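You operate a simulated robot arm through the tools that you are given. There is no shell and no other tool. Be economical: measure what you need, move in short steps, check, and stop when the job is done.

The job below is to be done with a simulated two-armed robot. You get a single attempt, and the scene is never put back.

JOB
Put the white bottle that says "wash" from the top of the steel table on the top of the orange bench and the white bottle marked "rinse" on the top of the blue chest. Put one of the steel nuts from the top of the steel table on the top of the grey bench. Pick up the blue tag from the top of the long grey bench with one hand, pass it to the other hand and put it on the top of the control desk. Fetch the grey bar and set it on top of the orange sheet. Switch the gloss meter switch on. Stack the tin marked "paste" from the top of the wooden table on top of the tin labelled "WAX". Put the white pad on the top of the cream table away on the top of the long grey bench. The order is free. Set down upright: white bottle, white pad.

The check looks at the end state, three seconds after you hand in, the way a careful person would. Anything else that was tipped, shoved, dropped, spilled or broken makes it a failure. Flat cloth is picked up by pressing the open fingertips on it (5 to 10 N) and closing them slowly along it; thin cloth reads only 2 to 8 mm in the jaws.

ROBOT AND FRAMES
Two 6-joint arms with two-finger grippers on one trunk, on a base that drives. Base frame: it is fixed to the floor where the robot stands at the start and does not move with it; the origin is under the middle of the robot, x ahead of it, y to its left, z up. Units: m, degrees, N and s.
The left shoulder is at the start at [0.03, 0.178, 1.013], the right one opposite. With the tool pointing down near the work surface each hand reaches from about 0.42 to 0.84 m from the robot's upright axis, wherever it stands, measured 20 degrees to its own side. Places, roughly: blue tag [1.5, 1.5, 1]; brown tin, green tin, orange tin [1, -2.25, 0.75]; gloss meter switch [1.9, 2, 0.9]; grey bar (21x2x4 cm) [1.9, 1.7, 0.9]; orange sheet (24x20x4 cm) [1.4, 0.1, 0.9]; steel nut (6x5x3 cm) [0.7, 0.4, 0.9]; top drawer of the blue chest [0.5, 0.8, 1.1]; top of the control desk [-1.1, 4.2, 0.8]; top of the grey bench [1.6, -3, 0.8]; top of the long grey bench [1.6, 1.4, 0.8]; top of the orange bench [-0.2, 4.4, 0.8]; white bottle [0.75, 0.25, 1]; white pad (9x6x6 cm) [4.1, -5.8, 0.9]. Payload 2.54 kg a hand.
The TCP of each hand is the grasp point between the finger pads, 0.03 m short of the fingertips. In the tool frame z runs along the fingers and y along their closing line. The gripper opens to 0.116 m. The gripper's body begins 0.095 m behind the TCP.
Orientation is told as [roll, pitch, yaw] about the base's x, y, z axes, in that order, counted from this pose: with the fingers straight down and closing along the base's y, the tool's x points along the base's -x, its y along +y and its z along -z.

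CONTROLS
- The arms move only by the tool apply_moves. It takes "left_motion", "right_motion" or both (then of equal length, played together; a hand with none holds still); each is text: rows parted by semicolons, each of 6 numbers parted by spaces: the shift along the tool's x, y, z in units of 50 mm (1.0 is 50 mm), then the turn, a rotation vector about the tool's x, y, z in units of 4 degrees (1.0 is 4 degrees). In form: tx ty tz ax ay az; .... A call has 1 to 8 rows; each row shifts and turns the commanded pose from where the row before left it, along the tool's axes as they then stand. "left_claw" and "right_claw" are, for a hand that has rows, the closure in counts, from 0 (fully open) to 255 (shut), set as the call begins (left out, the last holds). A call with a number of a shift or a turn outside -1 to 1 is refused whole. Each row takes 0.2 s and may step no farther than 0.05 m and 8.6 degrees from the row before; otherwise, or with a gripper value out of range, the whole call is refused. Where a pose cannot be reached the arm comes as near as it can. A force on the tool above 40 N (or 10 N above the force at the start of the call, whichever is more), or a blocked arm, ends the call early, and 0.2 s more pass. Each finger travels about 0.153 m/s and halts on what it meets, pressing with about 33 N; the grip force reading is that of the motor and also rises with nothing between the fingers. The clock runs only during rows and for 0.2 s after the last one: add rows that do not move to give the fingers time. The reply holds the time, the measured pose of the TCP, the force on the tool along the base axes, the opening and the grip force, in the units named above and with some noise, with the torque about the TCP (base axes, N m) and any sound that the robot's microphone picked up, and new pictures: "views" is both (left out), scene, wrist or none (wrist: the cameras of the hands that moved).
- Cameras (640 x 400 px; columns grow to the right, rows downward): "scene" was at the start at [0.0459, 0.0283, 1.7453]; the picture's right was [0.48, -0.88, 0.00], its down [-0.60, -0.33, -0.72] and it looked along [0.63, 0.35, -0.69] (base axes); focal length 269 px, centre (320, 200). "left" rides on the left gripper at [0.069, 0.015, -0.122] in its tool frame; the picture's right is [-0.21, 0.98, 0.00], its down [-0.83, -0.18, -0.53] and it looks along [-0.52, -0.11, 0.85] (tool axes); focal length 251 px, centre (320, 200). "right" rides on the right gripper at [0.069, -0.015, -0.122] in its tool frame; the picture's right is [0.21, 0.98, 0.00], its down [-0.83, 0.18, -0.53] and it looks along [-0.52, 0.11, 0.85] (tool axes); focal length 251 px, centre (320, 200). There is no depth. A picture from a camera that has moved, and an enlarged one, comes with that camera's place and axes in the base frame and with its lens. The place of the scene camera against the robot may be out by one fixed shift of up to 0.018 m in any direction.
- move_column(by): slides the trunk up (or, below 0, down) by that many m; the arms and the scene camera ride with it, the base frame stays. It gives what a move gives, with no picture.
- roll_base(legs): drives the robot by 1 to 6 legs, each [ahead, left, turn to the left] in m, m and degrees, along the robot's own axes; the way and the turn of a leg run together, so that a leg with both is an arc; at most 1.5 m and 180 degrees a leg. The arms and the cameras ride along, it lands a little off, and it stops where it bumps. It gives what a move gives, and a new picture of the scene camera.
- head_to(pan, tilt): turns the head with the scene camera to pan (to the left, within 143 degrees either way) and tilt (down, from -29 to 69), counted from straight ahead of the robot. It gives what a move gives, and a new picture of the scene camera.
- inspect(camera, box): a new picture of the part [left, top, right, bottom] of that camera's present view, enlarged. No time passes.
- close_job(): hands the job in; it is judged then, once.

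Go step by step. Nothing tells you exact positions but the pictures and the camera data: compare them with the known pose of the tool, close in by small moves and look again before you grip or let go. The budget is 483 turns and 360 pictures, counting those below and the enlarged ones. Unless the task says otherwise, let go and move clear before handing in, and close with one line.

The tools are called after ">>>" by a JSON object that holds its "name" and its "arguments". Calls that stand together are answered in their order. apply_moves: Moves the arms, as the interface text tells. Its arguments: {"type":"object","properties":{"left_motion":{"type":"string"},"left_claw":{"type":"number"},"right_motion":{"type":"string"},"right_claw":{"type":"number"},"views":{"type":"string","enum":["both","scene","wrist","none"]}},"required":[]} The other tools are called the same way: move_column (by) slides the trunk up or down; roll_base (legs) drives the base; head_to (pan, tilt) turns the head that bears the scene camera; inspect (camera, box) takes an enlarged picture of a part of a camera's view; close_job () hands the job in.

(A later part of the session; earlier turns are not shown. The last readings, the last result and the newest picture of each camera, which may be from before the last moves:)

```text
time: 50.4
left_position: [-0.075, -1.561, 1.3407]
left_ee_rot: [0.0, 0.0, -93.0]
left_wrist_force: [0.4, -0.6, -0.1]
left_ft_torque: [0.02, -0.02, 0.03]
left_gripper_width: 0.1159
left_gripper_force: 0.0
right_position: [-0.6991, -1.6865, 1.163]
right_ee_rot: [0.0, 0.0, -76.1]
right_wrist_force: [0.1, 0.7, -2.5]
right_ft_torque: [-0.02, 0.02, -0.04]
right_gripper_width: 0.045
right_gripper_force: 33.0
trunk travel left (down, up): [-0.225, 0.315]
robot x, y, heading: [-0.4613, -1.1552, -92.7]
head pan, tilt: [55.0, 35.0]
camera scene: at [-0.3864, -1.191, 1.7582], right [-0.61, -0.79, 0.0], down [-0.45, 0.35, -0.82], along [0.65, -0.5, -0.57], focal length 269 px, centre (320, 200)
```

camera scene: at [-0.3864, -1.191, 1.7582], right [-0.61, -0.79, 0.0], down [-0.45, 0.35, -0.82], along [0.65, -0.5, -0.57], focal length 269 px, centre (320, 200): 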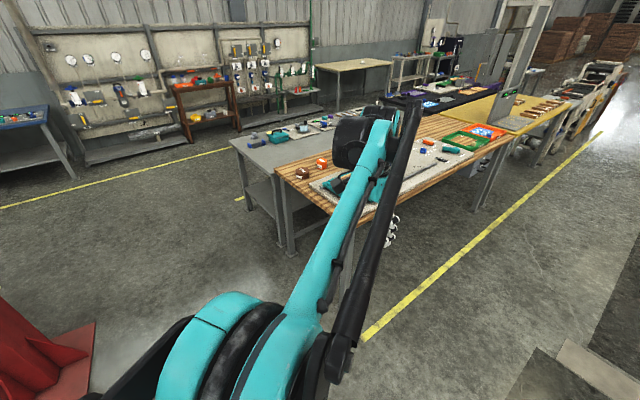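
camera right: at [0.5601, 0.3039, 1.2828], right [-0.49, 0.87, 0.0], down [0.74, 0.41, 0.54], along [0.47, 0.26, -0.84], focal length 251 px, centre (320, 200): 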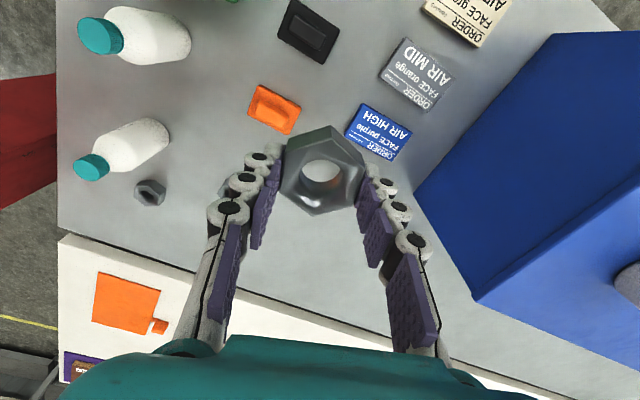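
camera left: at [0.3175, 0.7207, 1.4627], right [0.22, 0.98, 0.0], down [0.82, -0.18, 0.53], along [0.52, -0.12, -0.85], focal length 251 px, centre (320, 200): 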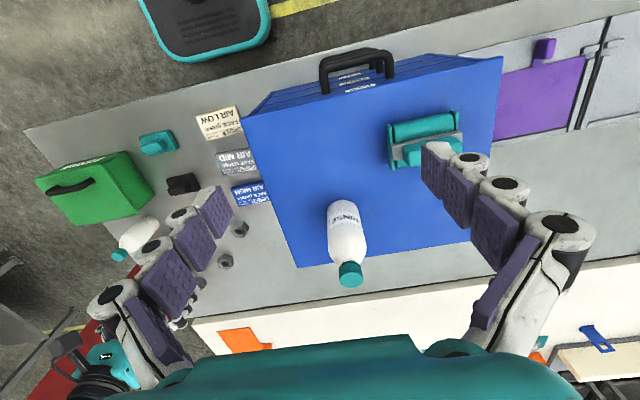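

>>> {"name": "roll_base", "arguments": {"legs": [[0, 0, 2.8], [0.08, 1.0, 0], [0.0, 0.98, 0]]}}

>>> {"name": "head_to", "arguments": {"pan": 0, "tilt": 40}}

```text
time: 60.9
left_position: [1.9701, -1.639, 1.3406]
left_ee_rot: [0.0, 0.0, -90.6]
left_wrist_force: [0.3, -0.3, -0.2]
left_ft_torque: [0.04, 0.03, -0.02]
left_gripper_width: 0.1161
left_gripper_force: 0.1
right_position: [1.3524, -1.7906, 1.1627]
right_ee_rot: [0.0, 0.0, -73.7]
right_wrist_force: [-0.1, -0.1, -2.4]
right_ft_torque: [-0.03, 0.03, 0.0]
right_gripper_width: 0.0449
right_gripper_force: 32.5
trunk travel left (down, up): [-0.225, 0.315]
robot x, y, heading: [1.5679, -1.2523, -90.6]
head pan, tilt: [55.0, 35.0]
camera scene: at [1.6421, -1.2829, 1.7582], right [-0.58, -0.81, 0.0], down [-0.47, 0.33, -0.82], along [0.67, -0.47, -0.57], focal length 269 px, centre (320, 200)
```

scene: 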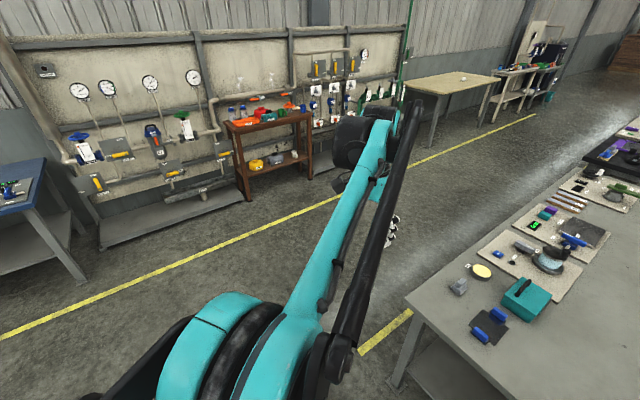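

```text
time: 62.2
left_position: [1.9696, -1.6396, 1.3405]
left_ee_rot: [0.1, 0.1, -90.5]
left_wrist_force: [0.1, 0.1, 0.2]
left_ft_torque: [-0.04, 0.02, 0.01]
left_gripper_width: 0.1162
left_gripper_force: 0.0
right_position: [1.3507, -1.7914, 1.163]
right_ee_rot: [0.1, 0.0, -73.6]
right_wrist_force: [0.0, 0.1, -2.1]
right_ft_torque: [-0.03, -0.01, 0.0]
right_gripper_width: 0.0448
right_gripper_force: 32.9
trunk travel left (down, up): [-0.225, 0.315]
robot x, y, heading: [1.5646, -1.2478, -90.6]
head pan, tilt: [0.0, 40.0]
camera scene: at [1.5693, -1.3168, 1.7506], right [-1.0, 0.01, 0.0], down [0.0, 0.64, -0.77], along [-0.01, -0.77, -0.64], focal length 269 px, centre (320, 200)
```

scene: 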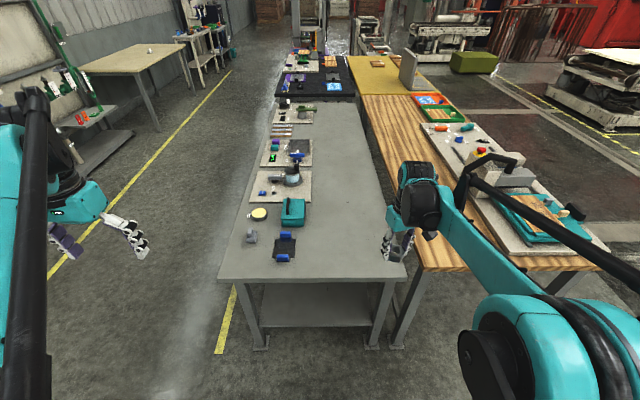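

The grey bench's near end is at y ≈ -1.96 and is free around (1.4, -2.15). I'll drive 0.2 m closer.

>>> {"name": "roll_base", "arguments": {"legs": [[0.2, 0, 0]]}}

>>> {"name": "apply_moves", "arguments": {"right_motion": "-0.9 0 0 0 0 0;-0.9 0 0.2 0 0 0;-0.9 0 0.2 0 0 0;0 0 1 0 0 0;0 0 1 0 0 0;0 0 0 0 0 0", "views": "wrist"}}

```text
time: 63.8
left_position: [1.9662, -1.8456, 1.3417]
left_ee_rot: [0.1, 0.1, -90.6]
left_wrist_force: [-0.3, 1.1, 0.0]
left_ft_torque: [0.04, -0.03, 0.0]
left_gripper_width: 0.1159
left_gripper_force: 0.0
right_position: [1.3476, -1.9936, 1.1612]
right_ee_rot: [0.0, -0.1, -73.9]
right_wrist_force: [0.8, 0.1, -1.9]
right_ft_torque: [0.03, 0.01, 0.04]
right_gripper_width: 0.0451
right_gripper_force: 32.9
trunk travel left (down, up): [-0.225, 0.315]
robot x, y, heading: [1.5638, -1.4555, -90.6]
head pan, tilt: [0.0, 40.0]
camera scene: at [1.5671, -1.5215, 1.7506], right [-1.0, 0.01, 0.0], down [0.01, 0.64, -0.77], along [-0.01, -0.77, -0.64], focal length 269 px, centre (320, 200)
```

scene: 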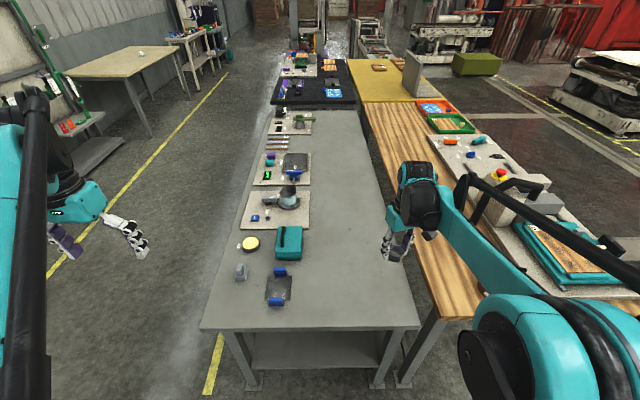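

```text
time: 65.2
left_position: [1.966, -1.8436, 1.3411]
left_ee_rot: [0.0, 0.0, -90.7]
left_wrist_force: [-0.5, 0.0, 0.9]
left_ft_torque: [-0.02, 0.02, 0.02]
left_gripper_width: 0.1161
left_gripper_force: 0.1
right_position: [1.3828, -2.1188, 1.0469]
right_ee_rot: [0.0, 0.0, -73.8]
right_wrist_force: [-0.3, -0.7, -2.2]
right_ft_torque: [0.0, 0.04, 0.03]
right_gripper_width: 0.0451
right_gripper_force: 33.2
trunk travel left (down, up): [-0.225, 0.315]
robot x, y, heading: [1.5683, -1.4574, -90.7]
head pan, tilt: [0.0, 40.0]
camera right: at [1.3514, -2.0573, 1.1672], right [0.88, 0.48, 0.0], down [0.4, -0.74, 0.53], along [0.26, -0.47, -0.85], focal length 251 px, centre (320, 200)
```

right: 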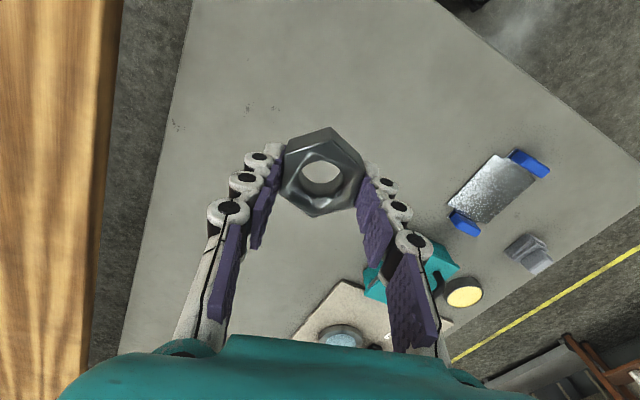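

The nut is over a clear spot. I'll descend and feel for the surface.

>>> {"name": "apply_moves", "arguments": {"right_motion": "0 0 1 0 0 0;0 0 1 0 0 0;0 0 0.8 0 0 0;0 0 0 0 0 0", "views": "wrist"}}

```text
time: 66.2
left_position: [1.9665, -1.8434, 1.3408]
left_ee_rot: [-0.1, 0.1, -90.6]
left_wrist_force: [-0.8, 0.0, -0.3]
left_ft_torque: [0.0, 0.0, -0.01]
left_gripper_width: 0.1162
left_gripper_force: 0.0
right_position: [1.3802, -2.1196, 0.905]
right_ee_rot: [0.0, -0.1, -73.8]
right_wrist_force: [-0.2, 0.0, -2.2]
right_ft_torque: [-0.01, 0.01, 0.03]
right_gripper_width: 0.0448
right_gripper_force: 33.2
trunk travel left (down, up): [-0.225, 0.315]
robot x, y, heading: [1.5665, -1.4519, -90.6]
head pan, tilt: [0.0, 40.0]
camera right: at [1.3476, -2.0568, 1.0278], right [0.88, 0.48, 0.0], down [0.4, -0.74, 0.53], along [0.26, -0.47, -0.85], focal length 251 px, centre (320, 200)
```

right: 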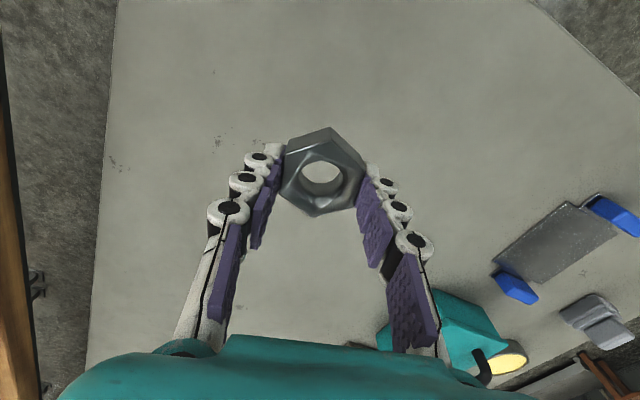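

>>> {"name": "apply_moves", "arguments": {"right_motion": "0 0 0.25 0 0 0;0 0 0.25 0 0 0;0 0 0.2 0 0 0;0 0 0.2 0 0 0;0 0 0.1 0 0 0;0 0 0.1 0 0 0;0 0 0.1 0 0 0;0 0 0.1 0 0 0", "views": "none"}}

```text
time: 68.0
left_position: [1.9661, -1.8446, 1.3404]
left_ee_rot: [0.1, 0.0, -90.6]
left_wrist_force: [0.4, 0.4, 0.3]
left_ft_torque: [0.0, 0.02, 0.03]
left_gripper_width: 0.1159
left_gripper_force: 0.0
right_position: [1.3829, -2.1221, 0.8383]
right_ee_rot: [-0.1, 0.0, -73.9]
right_wrist_force: [-0.1, 0.0, -1.6]
right_ft_torque: [0.0, 0.0, -0.01]
right_gripper_width: 0.045
right_gripper_force: 33.2
trunk travel left (down, up): [-0.225, 0.315]
robot x, y, heading: [1.5657, -1.4545, -90.6]
head pan, tilt: [0.0, 40.0]
```

>>> {"name": "apply_moves", "arguments": {"right_motion": "0 0 0.1 0 0 0;0 0 0.1 0 0 0;0 0 0.1 0 0 0;0 0 0.1 0 0 0;0 0 0.1 0 0 0;0 0 0.1 0 0 0;0 0 0.1 0 0 0;0 0 0.1 0 0 0", "views": "none"}}

```text
time: 69.5
left_position: [1.9655, -1.8418, 1.3417]
left_ee_rot: [0.0, 0.0, -90.7]
left_wrist_force: [0.1, -0.2, -0.1]
left_ft_torque: [-0.03, 0.0, 0.02]
left_gripper_width: 0.1158
left_gripper_force: 0.0
right_position: [1.3853, -2.1229, 0.8089]
right_ee_rot: [-0.1, -0.2, -73.9]
right_wrist_force: [-0.2, 5.3, 26.5]
right_ft_torque: [0.44, -0.45, 0.01]
right_gripper_width: 0.045
right_gripper_force: 32.8
trunk travel left (down, up): [-0.225, 0.315]
robot x, y, heading: [1.5613, -1.4511, -90.6]
head pan, tilt: [0.0, 40.0]
stopped in row 7 (right hand): the force on the tool passed its limit at 49 N (the readings are from after the stop); the commanded pose is now the measured one
```

The nut has touched the surface at z ≈ 0.77. I'll ease off, release and lift.

>>> {"name": "apply_moves", "arguments": {"right_motion": "0 0 -0.04 0 0 0;0 0 0 0 0 0;0 0 0 0 0 0", "right_claw": 0, "views": "none"}}

>>> {"name": "apply_moves", "arguments": {"right_motion": "0 0 -1 0 0 0;0 0 -1 0 0 0;0 0 -1 0 0 0;0 0 -1 0 0 0;0 0 -1 0 0 0;0 0 -1 0 0 0;0 0 0 0 0 0", "views": "wrist"}}

```text
time: 70.3
left_position: [1.9657, -1.8433, 1.3411]
left_ee_rot: [0.1, 0.0, -90.7]
left_wrist_force: [-0.3, -0.3, -0.4]
left_ft_torque: [0.02, -0.04, 0.02]
left_gripper_width: 0.1162
left_gripper_force: 0.0
right_position: [1.3851, -2.1238, 0.8087]
right_ee_rot: [0.0, -0.2, -74.0]
right_wrist_force: [0.0, 0.0, -0.6]
right_ft_torque: [-0.01, 0.04, 0.01]
right_gripper_width: 0.1159
right_gripper_force: 0.1
trunk travel left (down, up): [-0.225, 0.315]
robot x, y, heading: [1.5627, -1.4524, -90.9]
head pan, tilt: [0.0, 40.0]
```

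```text
time: 71.9
left_position: [1.9649, -1.8443, 1.3411]
left_ee_rot: [0.2, 0.1, -90.5]
left_wrist_force: [-1.4, -0.6, -0.7]
left_ft_torque: [0.03, -0.01, 0.01]
left_gripper_width: 0.1161
left_gripper_force: 0.1
right_position: [1.3853, -2.1232, 1.1094]
right_ee_rot: [-0.1, -0.2, -73.9]
right_wrist_force: [-0.6, -0.1, -0.1]
right_ft_torque: [0.02, -0.04, -0.01]
right_gripper_width: 0.1158
right_gripper_force: 0.0
trunk travel left (down, up): [-0.225, 0.315]
robot x, y, heading: [1.5626, -1.4546, -90.6]
head pan, tilt: [0.0, 40.0]
camera right: at [1.3525, -2.0594, 1.2321], right [0.88, 0.48, 0.0], down [0.4, -0.74, 0.54], along [0.25, -0.47, -0.84], focal length 251 px, centre (320, 200)
```

right: 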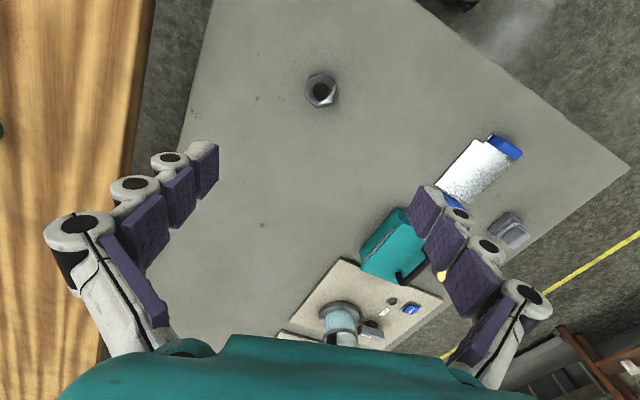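

The nut is placed on the grey bench. I'll raise and tuck the right arm, then shift right to stand in front of the tins.

>>> {"name": "apply_moves", "arguments": {"right_motion": "1 0 0 0 0 0;1 0 0 0 0 1;1 0 0 0 0 1;0.7 0 -0.7 0 0 1;0.7 0 -0.7 0 0 1;0 0 -1 0 0 0.2;0 0 -1 0 0 0;0 0 -1 0 0 0", "views": "none"}}

>>> {"name": "roll_base", "arguments": {"legs": [[-0.1, -0.68, 0.6], [0.06, 0, 0]]}}

>>> {"name": "head_to", "arguments": {"pan": 15, "tilt": 48}}

```text
time: 73.7
left_position: [1.9661, -1.8445, 1.341]
left_ee_rot: [0.0, 0.0, -90.6]
left_wrist_force: [-0.2, -0.6, 1.4]
left_ft_torque: [0.02, 0.03, 0.0]
left_gripper_width: 0.1156
left_gripper_force: 0.0
right_position: [1.3371, -1.9071, 1.3278]
right_ee_rot: [0.0, -0.2, -90.7]
right_wrist_force: [0.2, 0.0, 0.5]
right_ft_torque: [-0.01, 0.02, -0.01]
right_gripper_width: 0.1158
right_gripper_force: 0.1
trunk travel left (down, up): [-0.225, 0.315]
robot x, y, heading: [1.5648, -1.4505, -90.9]
head pan, tilt: [0.0, 40.0]
```

```text
time: 78.0
left_position: [1.3149, -1.799, 1.34]
left_ee_rot: [0.2, 0.1, -89.5]
left_wrist_force: [0.7, -0.9, 0.2]
left_ft_torque: [0.07, -0.01, -0.03]
left_gripper_width: 0.1161
left_gripper_force: 0.1
right_position: [0.6862, -1.8751, 1.3268]
right_ee_rot: [0.0, -0.1, -89.4]
right_wrist_force: [-0.9, -0.7, -1.1]
right_ft_torque: [0.12, 0.0, 0.04]
right_gripper_width: 0.116
right_gripper_force: 0.0
trunk travel left (down, up): [-0.225, 0.315]
robot x, y, heading: [0.9067, -1.4155, -89.6]
head pan, tilt: [0.0, 40.0]
camera scene: at [0.9095, -1.484, 1.7505], right [-1.0, -0.01, 0.0], down [-0.01, 0.64, -0.77], along [0.01, -0.76, -0.64], focal length 269 px, centre (320, 200)
```

scene: 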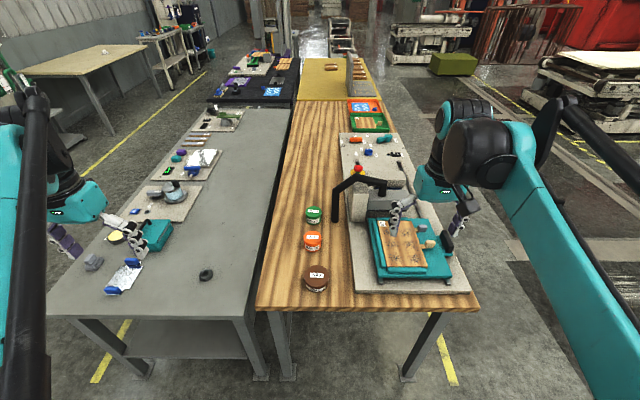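

```text
time: 78.8
left_position: [1.3158, -1.7973, 1.3408]
left_ee_rot: [0.1, 0.0, -89.5]
left_wrist_force: [0.1, 0.4, 0.5]
left_ft_torque: [-0.04, -0.01, -0.02]
left_gripper_width: 0.1159
left_gripper_force: 0.0
right_position: [0.6878, -1.8722, 1.3273]
right_ee_rot: [-0.1, -0.1, -89.4]
right_wrist_force: [0.0, -0.7, 0.2]
right_ft_torque: [-0.05, 0.02, 0.0]
right_gripper_width: 0.1162
right_gripper_force: 0.0
trunk travel left (down, up): [-0.225, 0.315]
robot x, y, heading: [0.9022, -1.4131, -89.6]
head pan, tilt: [15.0, 48.0]
camera scene: at [0.9301, -1.4714, 1.7392], right [-0.96, -0.27, 0.0], down [-0.2, 0.72, -0.67], along [0.18, -0.65, -0.74], focal length 269 px, centre (320, 200)
```

scene: 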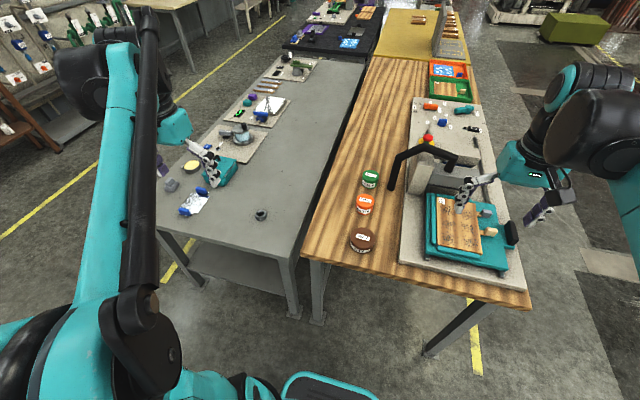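

>>> {"name": "inspect", "arguments": {"camera": "scene", "box": [330, 160, 410, 260]}}

```text
4.00 times, centred on (370, 210) of scene
camera zoom: at [0.9301, -1.4714, 1.7392], right [-0.96, -0.27, 0.0], down [-0.2, 0.72, -0.67], along [0.18, -0.65, -0.74], focal length 1075 px, centre (120, 160)
```

zoom: 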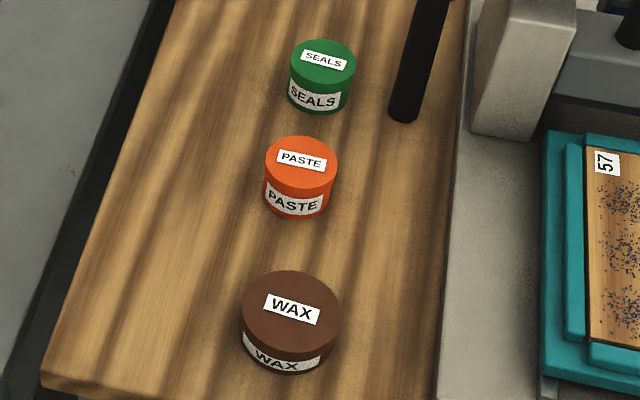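

Paste is the orange tin at about (0.953, -2.35) and wax is the brown tin at about (0.928, -2.14). I'll move closer and bring the left hand over the paste tin.

>>> {"name": "roll_base", "arguments": {"legs": [[0.2, -0.06, -0.3]]}}

```text
time: 80.4
left_position: [1.2491, -2.0008, 1.3408]
left_ee_rot: [0.1, 0.0, -90.3]
left_wrist_force: [0.0, -0.1, -0.7]
left_ft_torque: [0.04, 0.01, 0.02]
left_gripper_width: 0.1158
left_gripper_force: 0.0
right_position: [0.6191, -2.0681, 1.3259]
right_ee_rot: [0.0, -0.2, -90.3]
right_wrist_force: [0.4, -0.5, -0.6]
right_ft_torque: [0.06, 0.01, 0.02]
right_gripper_width: 0.1161
right_gripper_force: 0.1
trunk travel left (down, up): [-0.225, 0.315]
robot x, y, heading: [0.8441, -1.6111, -90.3]
head pan, tilt: [15.0, 48.0]
camera scene: at [0.8682, -1.6705, 1.7392], right [-0.97, -0.25, 0.0], down [-0.19, 0.72, -0.67], along [0.17, -0.65, -0.74], focal length 269 px, centre (320, 200)
```

scene: 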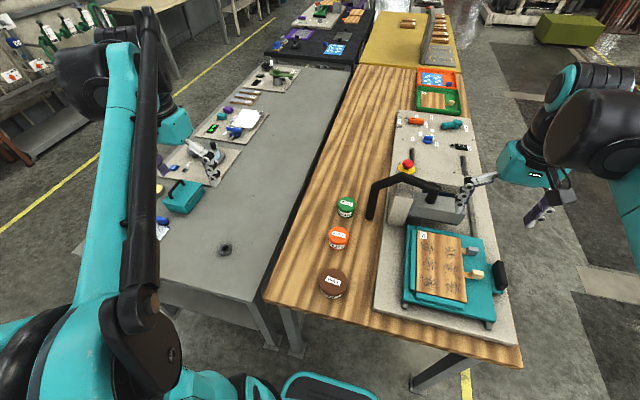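

>>> {"name": "apply_moves", "arguments": {"left_motion": "-0.3 -0.8 0.4 0 0 0;-0.3 -0.8 0.4 0 0 0;-0.3 -0.8 0.4 0 0 0;-0.5 -0.7 0.4 0 0 0;-0.5 -0.7 0.4 0 0 0;-0.6 -0.7 0.35 0 0 0;-0.6 -0.6 0.4 0 0 0;-0.6 -0.5 0.4 0 0 0", "views": "wrist"}}

```text
time: 82.2
left_position: [0.9689, -2.1854, 1.1832]
left_ee_rot: [0.1, 0.1, -90.1]
left_wrist_force: [1.5, -0.6, -0.4]
left_ft_torque: [0.02, -0.02, -0.01]
left_gripper_width: 0.1161
left_gripper_force: 0.1
right_position: [0.6197, -2.0691, 1.3262]
right_ee_rot: [0.0, -0.1, -90.3]
right_wrist_force: [0.3, 0.2, 0.0]
right_ft_torque: [0.03, -0.02, 0.02]
right_gripper_width: 0.116
right_gripper_force: 0.0
trunk travel left (down, up): [-0.225, 0.315]
robot x, y, heading: [0.8468, -1.611, -90.3]
head pan, tilt: [15.0, 48.0]
camera left: at [0.9836, -2.1158, 1.3058], right [0.98, -0.22, 0.0], down [-0.19, -0.83, 0.53], along [-0.12, -0.52, -0.85], focal length 251 px, centre (320, 200)
```

left: 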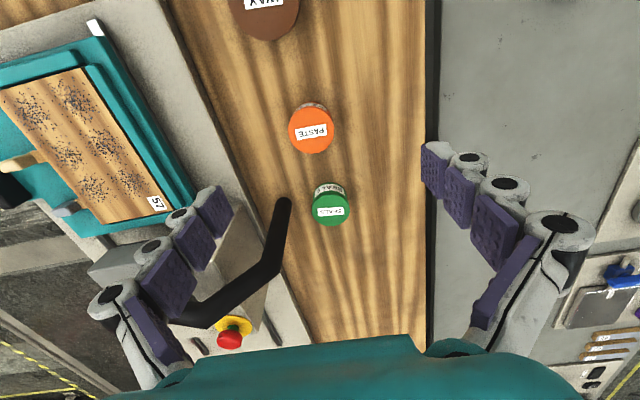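

>>> {"name": "apply_moves", "arguments": {"left_motion": "-0.8 -0.4 0.3 0 0 0;-0.8 0 0.5 0 0 0;0 0 0.6 0 0 0;0 0 0 0 0 0", "views": "wrist"}}

```text
time: 83.2
left_position: [0.9461, -2.2614, 1.1134]
left_ee_rot: [0.1, 0.0, -90.3]
left_wrist_force: [0.7, 0.5, 0.2]
left_ft_torque: [0.05, 0.01, 0.0]
left_gripper_width: 0.1163
left_gripper_force: 0.1
right_position: [0.6198, -2.067, 1.327]
right_ee_rot: [-0.2, -0.2, -90.3]
right_wrist_force: [0.0, 0.7, -0.1]
right_ft_torque: [0.03, -0.03, -0.02]
right_gripper_width: 0.116
right_gripper_force: 0.0
trunk travel left (down, up): [-0.225, 0.315]
robot x, y, heading: [0.8433, -1.6093, -90.4]
head pan, tilt: [15.0, 48.0]
camera left: at [0.9613, -2.1916, 1.2358], right [0.98, -0.22, 0.0], down [-0.19, -0.83, 0.53], along [-0.12, -0.52, -0.85], focal length 251 px, centre (320, 200)
```

left: 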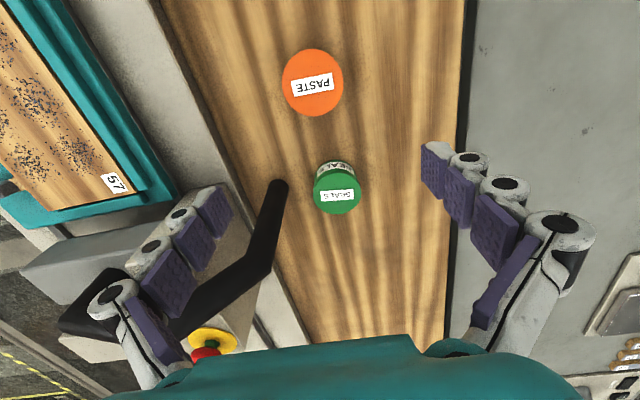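

The paste tin's top is at about (0.945, -2.225, 0.915). I'll centre over it and lower some more.

>>> {"name": "apply_moves", "arguments": {"left_motion": "0.72 0 0.3 0 0 0;0 0 0.9 0 0 0;0 0 0.9 0 0 0;0 0 0 0 0 0", "views": "wrist"}}

```text
time: 84.2
left_position: [0.9459, -2.228, 1.0084]
left_ee_rot: [0.1, 0.0, -90.3]
left_wrist_force: [-0.4, 0.2, 0.3]
left_ft_torque: [0.02, -0.02, -0.01]
left_gripper_width: 0.1159
left_gripper_force: 0.0
right_position: [0.6189, -2.0668, 1.3272]
right_ee_rot: [-0.1, -0.2, -90.3]
right_wrist_force: [-0.1, 0.1, 0.0]
right_ft_torque: [-0.02, -0.03, -0.01]
right_gripper_width: 0.1161
right_gripper_force: 0.0
trunk travel left (down, up): [-0.225, 0.315]
robot x, y, heading: [0.844, -1.6059, -90.1]
head pan, tilt: [15.0, 48.0]
camera left: at [0.9602, -2.1581, 1.131], right [0.98, -0.22, 0.0], down [-0.19, -0.82, 0.53], along [-0.12, -0.52, -0.85], focal length 251 px, centre (320, 200)
```

left: 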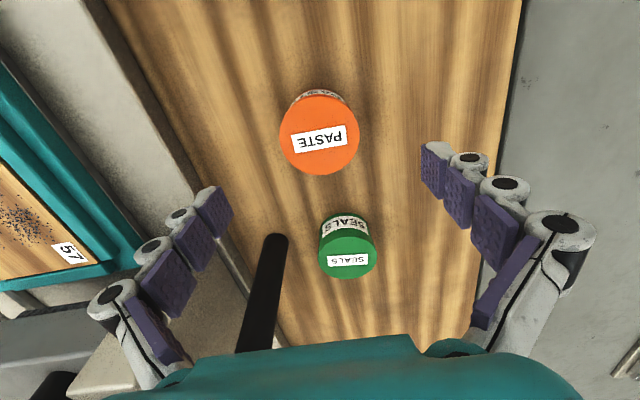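

The tin's top is at z ≈ 0.90 and the wood is perhaps at 0.86. I'll descend to TCP 0.902 and close.

>>> {"name": "apply_moves", "arguments": {"left_motion": "0 -0.02 1 0 0 0;0 0 0.6 0 0 0;0 0 0.3 0 0 0;0 0 0.2 0 0 0;0 0 0 0 0 0", "views": "wrist"}}

```text
time: 85.4
left_position: [0.9482, -2.2279, 0.9033]
left_ee_rot: [0.1, 0.0, -90.2]
left_wrist_force: [-0.3, -0.4, 0.0]
left_ft_torque: [0.0, 0.01, 0.0]
left_gripper_width: 0.1159
left_gripper_force: 0.0
right_position: [0.6191, -2.0676, 1.327]
right_ee_rot: [0.0, -0.2, -90.3]
right_wrist_force: [0.7, 0.1, -0.1]
right_ft_torque: [0.04, 0.01, 0.03]
right_gripper_width: 0.1161
right_gripper_force: 0.1
trunk travel left (down, up): [-0.225, 0.315]
robot x, y, heading: [0.8455, -1.6125, -90.2]
head pan, tilt: [15.0, 48.0]
camera left: at [0.9628, -2.1579, 1.0258], right [0.98, -0.22, 0.0], down [-0.19, -0.82, 0.53], along [-0.12, -0.52, -0.85], focal length 251 px, centre (320, 200)
```

left: 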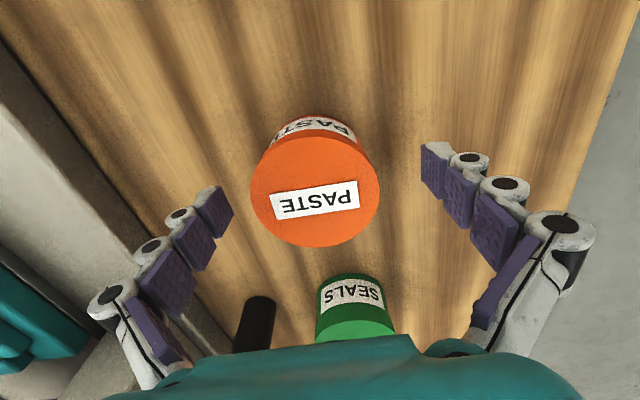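

>>> {"name": "apply_moves", "arguments": {"left_motion": "0 -0.05 0.1 0 0 0;0 0 0.1 0 0 0;0 0 0 0 0 0", "views": "none"}}

>>> {"name": "apply_moves", "arguments": {"left_motion": "0 0 0 0 0 0;0 0 0 0 0 0;0 0 0 0 0 0", "left_claw": 255, "views": "wrist"}}

```text
time: 86.2
left_position: [0.9446, -2.2277, 0.8929]
left_ee_rot: [0.1, 0.0, -90.4]
left_wrist_force: [0.0, 0.7, 0.3]
left_ft_torque: [0.02, 0.0, -0.03]
left_gripper_width: 0.1159
left_gripper_force: 0.0
right_position: [0.6202, -2.0674, 1.3271]
right_ee_rot: [0.0, -0.2, -90.3]
right_wrist_force: [0.1, 0.3, 0.7]
right_ft_torque: [0.0, -0.01, 0.0]
right_gripper_width: 0.1159
right_gripper_force: 0.0
trunk travel left (down, up): [-0.225, 0.315]
robot x, y, heading: [0.8448, -1.6127, -90.4]
head pan, tilt: [15.0, 48.0]
```

```text
time: 87.0
left_position: [0.9446, -2.228, 0.8934]
left_ee_rot: [0.1, 0.0, -90.3]
left_wrist_force: [-2.2, -2.0, 8.8]
left_ft_torque: [0.0, -0.15, 0.01]
left_gripper_width: 0.0713
left_gripper_force: 33.2
right_position: [0.6194, -2.0664, 1.3281]
right_ee_rot: [0.0, -0.3, -90.3]
right_wrist_force: [0.4, -0.7, -0.2]
right_ft_torque: [0.01, 0.02, 0.02]
right_gripper_width: 0.1162
right_gripper_force: 0.1
trunk travel left (down, up): [-0.225, 0.315]
robot x, y, heading: [0.8443, -1.6111, -90.2]
head pan, tilt: [15.0, 48.0]
camera left: at [0.9599, -2.1587, 1.0156], right [0.98, -0.22, 0.0], down [-0.19, -0.82, 0.53], along [-0.12, -0.52, -0.85], focal length 251 px, centre (320, 200)
```

left: 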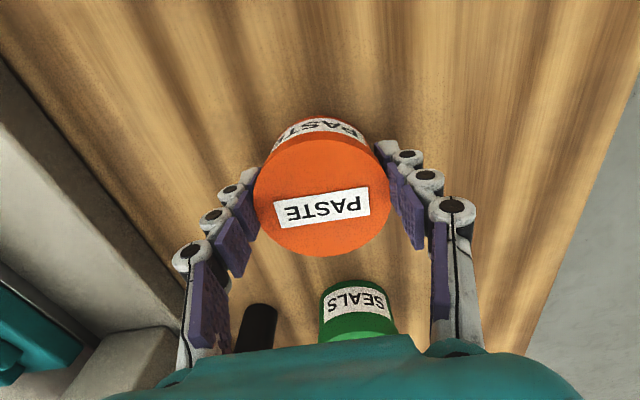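

The paste tin is held at 71 mm. I'll lift it and look for the wax tin from above.

>>> {"name": "apply_moves", "arguments": {"left_motion": "0 0 -0.3 0 0 0;0 0 -1 0 0 0;0 0 -1 0 0 0;0 0 -1 0 0 0;0.2 0 -0.9 0 0 0;0.5 0 -0.8 0 0 0;0 0 0 0 0 0", "views": "wrist"}}

```text
time: 88.6
left_position: [0.947, -2.1921, 1.1411]
left_ee_rot: [0.0, 0.0, -90.1]
left_wrist_force: [0.2, -1.3, -4.4]
left_ft_torque: [0.04, 0.06, -0.01]
left_gripper_width: 0.0711
left_gripper_force: 33.1
right_position: [0.6199, -2.0696, 1.3269]
right_ee_rot: [-0.1, -0.2, -90.4]
right_wrist_force: [-0.5, 0.1, -0.5]
right_ft_torque: [0.07, 0.0, -0.04]
right_gripper_width: 0.1162
right_gripper_force: 0.0
trunk travel left (down, up): [-0.225, 0.315]
robot x, y, heading: [0.8453, -1.6113, -90.2]
head pan, tilt: [15.0, 48.0]
camera left: at [0.9617, -2.1229, 1.2624], right [0.98, -0.22, 0.0], down [-0.19, -0.83, 0.53], along [-0.12, -0.52, -0.85], focal length 251 px, centre (320, 200)
```

left: 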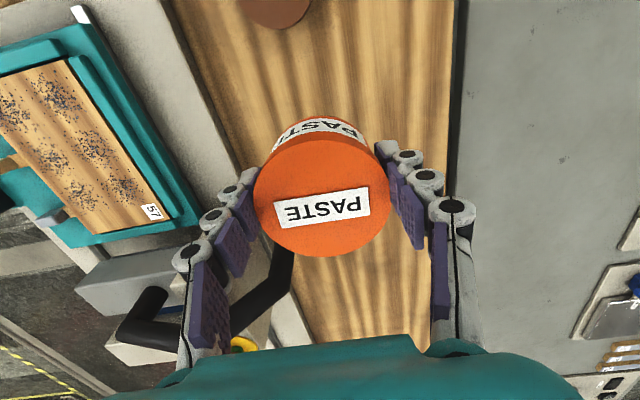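

>>> {"name": "apply_moves", "arguments": {"left_motion": "1 0 0 0 0 0;0.4 0 0 0 0 0;0 0 0 0 0 0", "views": "wrist"}}

```text
time: 89.4
left_position: [0.9455, -2.1205, 1.1424]
left_ee_rot: [0.0, 0.0, -90.3]
left_wrist_force: [-0.2, 0.5, -2.8]
left_ft_torque: [-0.01, 0.02, -0.02]
left_gripper_width: 0.071
left_gripper_force: 32.9
right_position: [0.6198, -2.0675, 1.3275]
right_ee_rot: [0.0, -0.2, -90.2]
right_wrist_force: [-0.6, 0.8, -0.1]
right_ft_torque: [-0.04, 0.01, 0.01]
right_gripper_width: 0.1159
right_gripper_force: 0.1
trunk travel left (down, up): [-0.225, 0.315]
robot x, y, heading: [0.8442, -1.6113, -90.6]
head pan, tilt: [15.0, 48.0]
camera left: at [0.9602, -2.052, 1.2644], right [0.98, -0.22, 0.0], down [-0.19, -0.82, 0.53], along [-0.12, -0.52, -0.85], focal length 251 px, centre (320, 200)
```

left: 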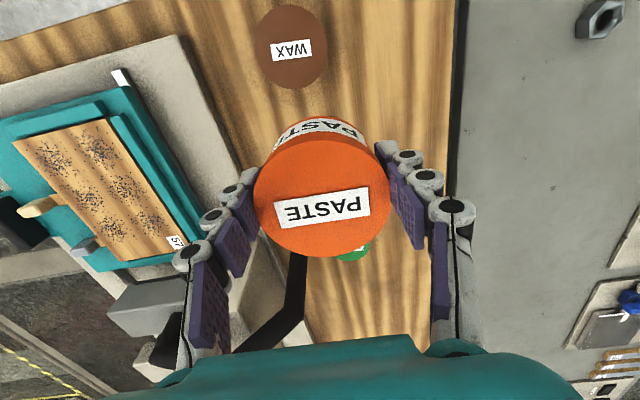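

The wax tin's top is centred at (0.923, -2.050). I'll move above it and lower.

>>> {"name": "apply_moves", "arguments": {"left_motion": "0.71 -0.24 0 0 0 0;0.71 -0.22 0 0 0 0;0 0 0.8 0 0 0;0 0 0.8 0 0 0;0 0 0.8 0 0 0;0 0 0.6 0 0 0;0 0 0 0 0 0", "views": "both"}}

```text
time: 91.0
left_position: [0.9227, -2.0519, 0.9906]
left_ee_rot: [0.2, 0.0, -90.3]
left_wrist_force: [0.2, 0.5, -2.9]
left_ft_torque: [0.0, -0.02, -0.01]
left_gripper_width: 0.0707
left_gripper_force: 32.8
right_position: [0.6204, -2.0664, 1.3255]
right_ee_rot: [0.0, -0.2, -90.3]
right_wrist_force: [-0.3, -0.9, -0.8]
right_ft_torque: [-0.01, 0.0, 0.0]
right_gripper_width: 0.1159
right_gripper_force: 0.1
trunk travel left (down, up): [-0.225, 0.315]
robot x, y, heading: [0.8453, -1.608, -90.4]
head pan, tilt: [15.0, 48.0]
camera scene: at [0.8686, -1.669, 1.7392], right [-0.97, -0.25, 0.0], down [-0.19, 0.72, -0.67], along [0.17, -0.65, -0.74], focal length 269 px, centre (320, 200)
camera left: at [0.9374, -1.9822, 1.1135], right [0.98, -0.22, 0.0], down [-0.19, -0.82, 0.53], along [-0.12, -0.52, -0.85], focal length 251 px, centre (320, 200)
```

scene: 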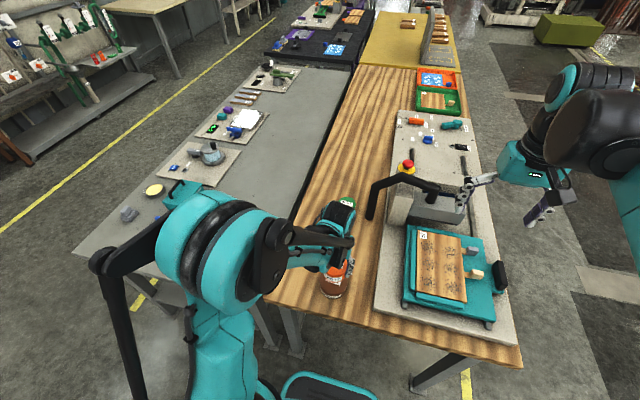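
left: 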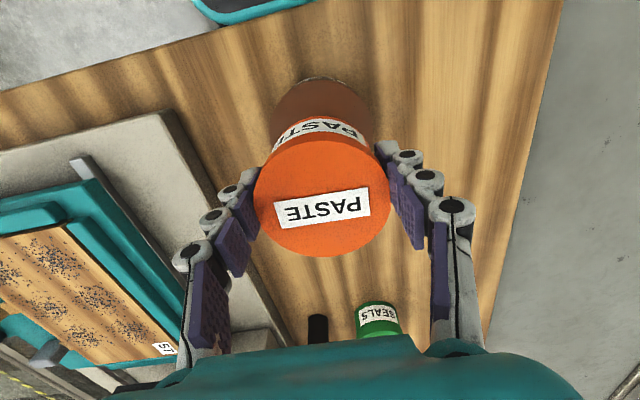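

The alignment over the wax tin is good. I'll lower until contact.

>>> {"name": "apply_moves", "arguments": {"left_motion": "0 0 0.4 0 0 0;0 0 0.3 0 0 0;0 0 0.1 0 0 0;0 0 0.1 0 0 0;0 0 0.08 0 0 0;0 0 0.08 0 0 0;0 0 0 0 0 0", "views": "wrist"}}

```text
time: 92.6
left_position: [0.9218, -2.0502, 0.9388]
left_ee_rot: [0.1, 0.0, -90.2]
left_wrist_force: [-0.1, 0.3, -2.6]
left_ft_torque: [0.02, 0.03, 0.0]
left_gripper_width: 0.0708
left_gripper_force: 33.0
right_position: [0.6203, -2.0681, 1.327]
right_ee_rot: [0.1, -0.2, -90.3]
right_wrist_force: [-0.2, -0.5, -1.0]
right_ft_torque: [-0.02, -0.03, 0.03]
right_gripper_width: 0.1159
right_gripper_force: 0.0
trunk travel left (down, up): [-0.225, 0.315]
robot x, y, heading: [0.8443, -1.61, -90.2]
head pan, tilt: [15.0, 48.0]
camera left: at [0.9376, -1.9813, 1.061], right [0.98, -0.22, 0.0], down [-0.19, -0.83, 0.53], along [-0.12, -0.52, -0.85], focal length 251 px, centre (320, 200)
```

left: 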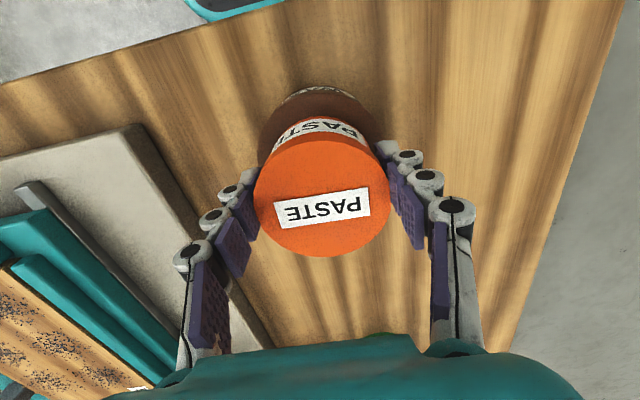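

>>> {"name": "apply_moves", "arguments": {"left_motion": "0 0 0.08 0 0 0;0 0 0.08 0 0 0;0 0 0.08 0 0 0;0 0 0.08 0 0 0;0 0 0 0 0 0", "views": "none"}}

```text
time: 93.8
left_position: [0.9225, -2.049, 0.9247]
left_ee_rot: [0.2, -0.1, -90.3]
left_wrist_force: [-0.8, 0.8, 24.4]
left_ft_torque: [-0.12, 0.04, 0.0]
left_gripper_width: 0.071
left_gripper_force: 33.3
right_position: [0.6204, -2.0648, 1.327]
right_ee_rot: [0.0, -0.3, -90.3]
right_wrist_force: [-0.2, -0.6, -0.2]
right_ft_torque: [-0.02, -0.03, -0.02]
right_gripper_width: 0.1159
right_gripper_force: 0.0
trunk travel left (down, up): [-0.225, 0.315]
robot x, y, heading: [0.8452, -1.6114, -90.2]
head pan, tilt: [15.0, 48.0]
```

It has made contact. I'll ease up, release, lift and check.

>>> {"name": "apply_moves", "arguments": {"left_motion": "0 0 -0.05 0 0 0;0 0 0 0 0 0", "views": "none"}}

>>> {"name": "apply_moves", "arguments": {"left_motion": "0 0 0 0 0 0;0 0 0 0 0 0;0 0 0 0 0 0;0 0 -1 0 0 0;0 0 -1 0 0 0;0 0 -1 0 0 0;0 0 -1 0 0 0;0 0 0 0 0 0", "left_claw": 0, "views": "both"}}

```text
time: 94.4
left_position: [0.9221, -2.0503, 0.9289]
left_ee_rot: [0.1, 0.0, -90.3]
left_wrist_force: [-0.3, 0.1, -2.3]
left_ft_torque: [0.04, 0.02, 0.01]
left_gripper_width: 0.0707
left_gripper_force: 33.2
right_position: [0.6195, -2.066, 1.327]
right_ee_rot: [0.0, -0.1, -90.4]
right_wrist_force: [-1.4, 0.7, 0.2]
right_ft_torque: [0.02, 0.01, -0.01]
right_gripper_width: 0.1158
right_gripper_force: 0.1
trunk travel left (down, up): [-0.225, 0.315]
robot x, y, heading: [0.8452, -1.6129, -90.2]
head pan, tilt: [15.0, 48.0]
```

```text
time: 96.2
left_position: [0.9237, -2.0525, 1.1268]
left_ee_rot: [0.1, 0.0, -90.4]
left_wrist_force: [0.1, 0.0, -0.4]
left_ft_torque: [0.0, 0.0, 0.01]
left_gripper_width: 0.1161
left_gripper_force: 0.0
right_position: [0.6194, -2.0672, 1.3273]
right_ee_rot: [-0.1, -0.1, -90.4]
right_wrist_force: [-0.8, 0.3, 0.7]
right_ft_torque: [0.02, 0.01, -0.03]
right_gripper_width: 0.116
right_gripper_force: 0.0
trunk travel left (down, up): [-0.225, 0.315]
robot x, y, heading: [0.8437, -1.6093, -90.5]
head pan, tilt: [15.0, 48.0]
camera scene: at [0.8685, -1.6703, 1.7391], right [-0.97, -0.25, 0.0], down [-0.19, 0.72, -0.67], along [0.17, -0.65, -0.74], focal length 269 px, centre (320, 200)
camera left: at [0.9391, -1.983, 1.2481], right [0.98, -0.22, 0.0], down [-0.19, -0.83, 0.53], along [-0.12, -0.52, -0.85], focal length 251 px, centre (320, 200)
```

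scene: 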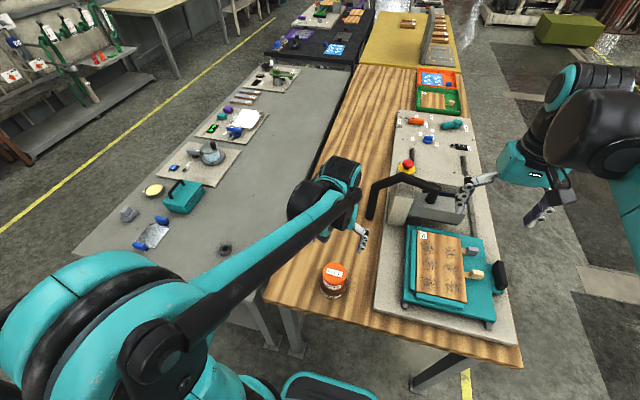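
left: 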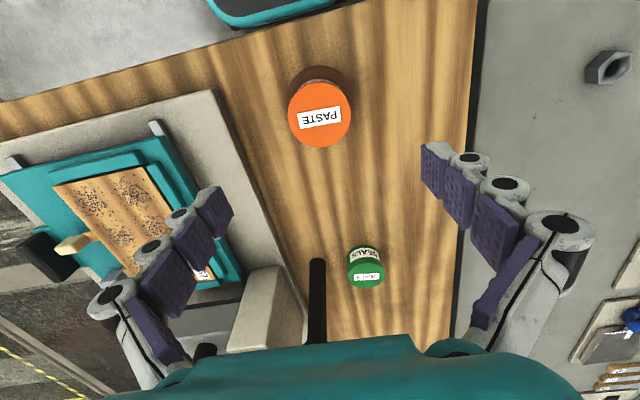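

The paste tin is stacked on the wax tin. I'll raise the left hand and drive round to the cream table (x 3.83–4.67, y -4.8 to -6.7), passing the east side of the benches.

>>> {"name": "apply_moves", "arguments": {"left_motion": "0 0 -1 0 0 0;0 0 -1 0 0 0;0 0.5 -0.8 0 0 0;0 0.8 -0.5 0 0 0;0 1 0 0 0 0;0 1 0 0 0 0", "views": "none"}}

>>> {"name": "roll_base", "arguments": {"legs": [[-0.36, 0, 0.4], [0, 1.05, 0], [0, 1.0, 0]]}}

```text
time: 97.6
left_position: [1.093, -2.0543, 1.2888]
left_ee_rot: [0.0, 0.0, -90.4]
left_wrist_force: [-0.1, -0.3, 0.0]
left_ft_torque: [-0.02, 0.06, 0.03]
left_gripper_width: 0.1159
left_gripper_force: 0.0
right_position: [0.6202, -2.0663, 1.3273]
right_ee_rot: [0.0, -0.3, -90.3]
right_wrist_force: [0.4, -0.1, -0.7]
right_ft_torque: [-0.04, -0.01, -0.01]
right_gripper_width: 0.1159
right_gripper_force: 0.0
trunk travel left (down, up): [-0.225, 0.315]
robot x, y, heading: [0.8431, -1.6089, -90.2]
head pan, tilt: [15.0, 48.0]
```

```text
time: 109.5
left_position: [3.0941, -1.7109, 1.2895]
left_ee_rot: [-0.1, 0.1, -90.9]
left_wrist_force: [-0.4, 0.6, -1.2]
left_ft_torque: [0.0, 0.0, -0.01]
left_gripper_width: 0.1158
left_gripper_force: 0.1
right_position: [2.6243, -1.7192, 1.327]
right_ee_rot: [0.0, -0.3, -91.1]
right_wrist_force: [0.3, -0.3, 0.2]
right_ft_torque: [-0.02, 0.01, 0.03]
right_gripper_width: 0.1159
right_gripper_force: 0.3
trunk travel left (down, up): [-0.225, 0.315]
robot x, y, heading: [2.8542, -1.2667, -90.9]
head pan, tilt: [15.0, 48.0]
camera scene: at [2.8778, -1.3244, 1.7392], right [-0.97, -0.24, 0.0], down [-0.18, 0.72, -0.67], along [0.16, -0.65, -0.74], focal length 269 px, centre (320, 200)
```

scene: 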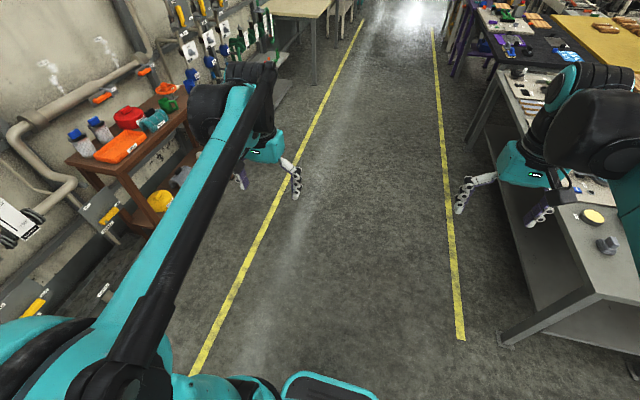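

>>> {"name": "roll_base", "arguments": {"legs": [[0, 0, 0.9], [1.5, 0, 0], [1.5, 0, 0], [1.45, 0, 0]]}}

>>> {"name": "head_to", "arguments": {"pan": 70, "tilt": 30}}

```text
time: 131.1
left_position: [3.2337, -6.1596, 1.2889]
left_ee_rot: [0.0, 0.0, -89.1]
left_wrist_force: [0.7, 0.2, 0.3]
left_ft_torque: [0.01, -0.02, 0.02]
left_gripper_width: 0.116
left_gripper_force: 0.2
right_position: [2.7641, -6.1812, 1.3265]
right_ee_rot: [-0.1, -0.3, -89.2]
right_wrist_force: [-0.9, 0.0, 0.0]
right_ft_torque: [0.01, -0.02, 0.0]
right_gripper_width: 0.1161
right_gripper_force: 0.1
trunk travel left (down, up): [-0.225, 0.315]
robot x, y, heading: [2.9779, -5.7202, -89.3]
head pan, tilt: [15.0, 48.0]
camera scene: at [3.0044, -5.7794, 1.7392], right [-0.96, -0.27, 0.0], down [-0.2, 0.71, -0.67], along [0.18, -0.64, -0.74], focal length 269 px, centre (320, 200)
```

scene: 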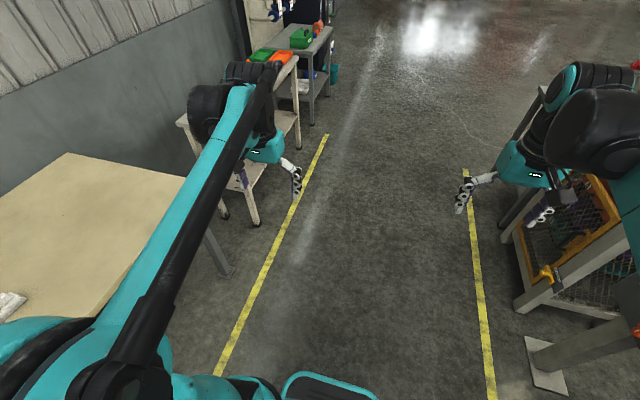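

```text
time: 132.4
left_position: [3.2345, -6.1577, 1.2884]
left_ee_rot: [0.0, 0.0, -89.1]
left_wrist_force: [0.1, 0.1, -0.1]
left_ft_torque: [0.02, 0.02, 0.01]
left_gripper_width: 0.1159
left_gripper_force: 0.0
right_position: [2.7641, -6.1825, 1.3267]
right_ee_rot: [0.1, -0.2, -89.1]
right_wrist_force: [0.5, -0.3, 0.2]
right_ft_torque: [-0.01, -0.04, 0.01]
right_gripper_width: 0.1161
right_gripper_force: 0.1
trunk travel left (down, up): [-0.225, 0.315]
robot x, y, heading: [2.9782, -5.7225, -89.1]
head pan, tilt: [70.0, 30.0]
camera scene: at [3.0682, -5.7329, 1.766], right [-0.33, -0.94, 0.0], down [-0.47, 0.16, -0.87], along [0.82, -0.28, -0.5], focal length 269 px, centre (320, 200)
```

scene: 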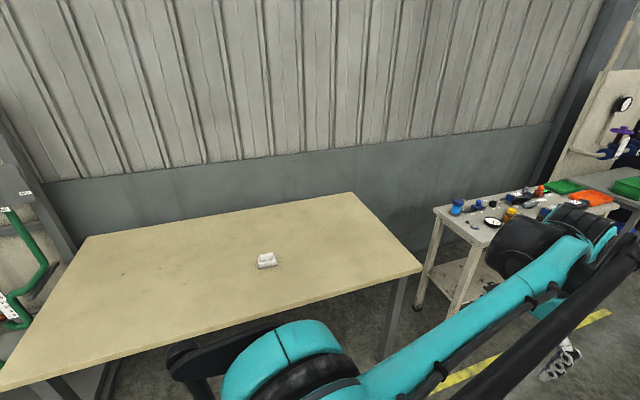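

>>> {"name": "inspect", "arguments": {"camera": "scene", "box": [235, 230, 305, 290]}}

```text
6.67 times, centred on (270, 260) of scene
camera zoom: at [3.0682, -5.7329, 1.766], right [-0.33, -0.94, 0.0], down [-0.47, 0.16, -0.87], along [0.82, -0.28, -0.5], focal length 1792 px, centre (653, -200)
```

zoom: 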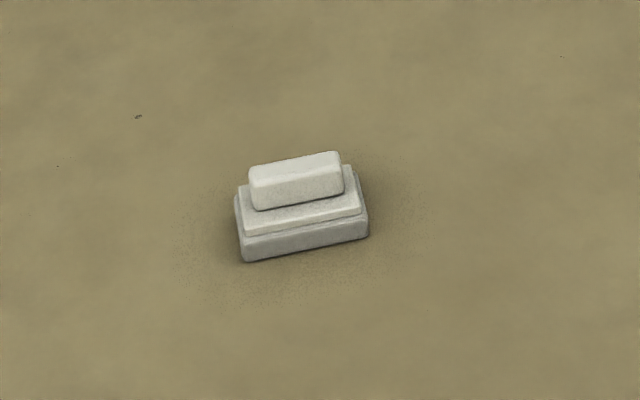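

The pad sits at about (4.13, -5.81) with its long side along y and its ridge on top. I'll turn to face the table and move in so the left hand can take it.

>>> {"name": "roll_base", "arguments": {"legs": [[0, 0, 89.1], [0.44, -0.22, 0]]}}

>>> {"name": "head_to", "arguments": {"pan": 10, "tilt": 50}}

```text
time: 139.0
left_position: [3.8469, -5.707, 1.2883]
left_ee_rot: [0.0, 0.1, -0.9]
left_wrist_force: [0.1, 0.2, 0.2]
left_ft_torque: [0.04, 0.03, -0.03]
left_gripper_width: 0.1162
left_gripper_force: 0.1
right_position: [3.8566, -6.1776, 1.3263]
right_ee_rot: [0.0, -0.2, -0.9]
right_wrist_force: [-0.4, 0.0, 0.2]
right_ft_torque: [-0.01, 0.01, -0.02]
right_gripper_width: 0.1159
right_gripper_force: 0.1
trunk travel left (down, up): [-0.225, 0.315]
robot x, y, heading: [3.4049, -5.9473, -1.2]
head pan, tilt: [70.0, 30.0]
camera scene: at [3.4091, -5.875, 1.766], right [0.93, -0.36, 0.0], down [-0.18, -0.47, -0.87], along [0.31, 0.81, -0.5], focal length 269 px, centre (320, 200)
```

scene: 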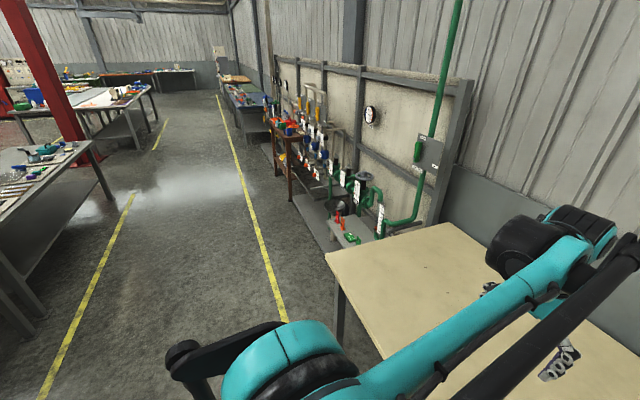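

```text
time: 140.3
left_position: [3.8462, -5.7062, 1.2892]
left_ee_rot: [0.1, -0.1, -0.9]
left_wrist_force: [-0.9, -0.5, -0.8]
left_ft_torque: [-0.03, 0.0, 0.0]
left_gripper_width: 0.1161
left_gripper_force: 0.0
right_position: [3.8555, -6.1781, 1.3266]
right_ee_rot: [0.0, -0.2, -0.8]
right_wrist_force: [0.7, 0.0, -0.2]
right_ft_torque: [0.0, 0.01, 0.02]
right_gripper_width: 0.116
right_gripper_force: 0.1
trunk travel left (down, up): [-0.225, 0.315]
robot x, y, heading: [3.3973, -5.9514, -0.9]
head pan, tilt: [10.0, 50.0]
camera scene: at [3.4521, -5.9468, 1.7365], right [0.16, -0.99, 0.0], down [-0.76, -0.12, -0.64], along [0.63, 0.1, -0.77], focal length 269 px, centre (320, 200)
```

scene: 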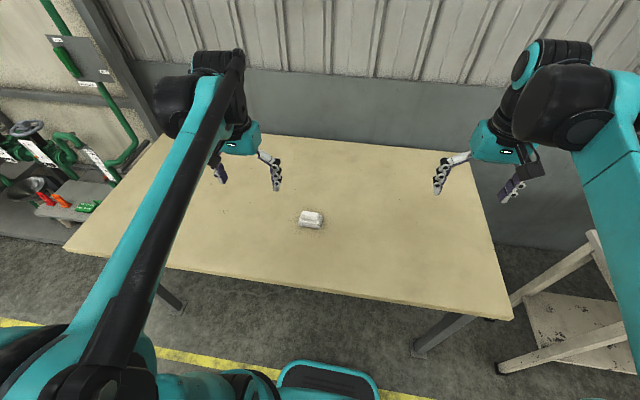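

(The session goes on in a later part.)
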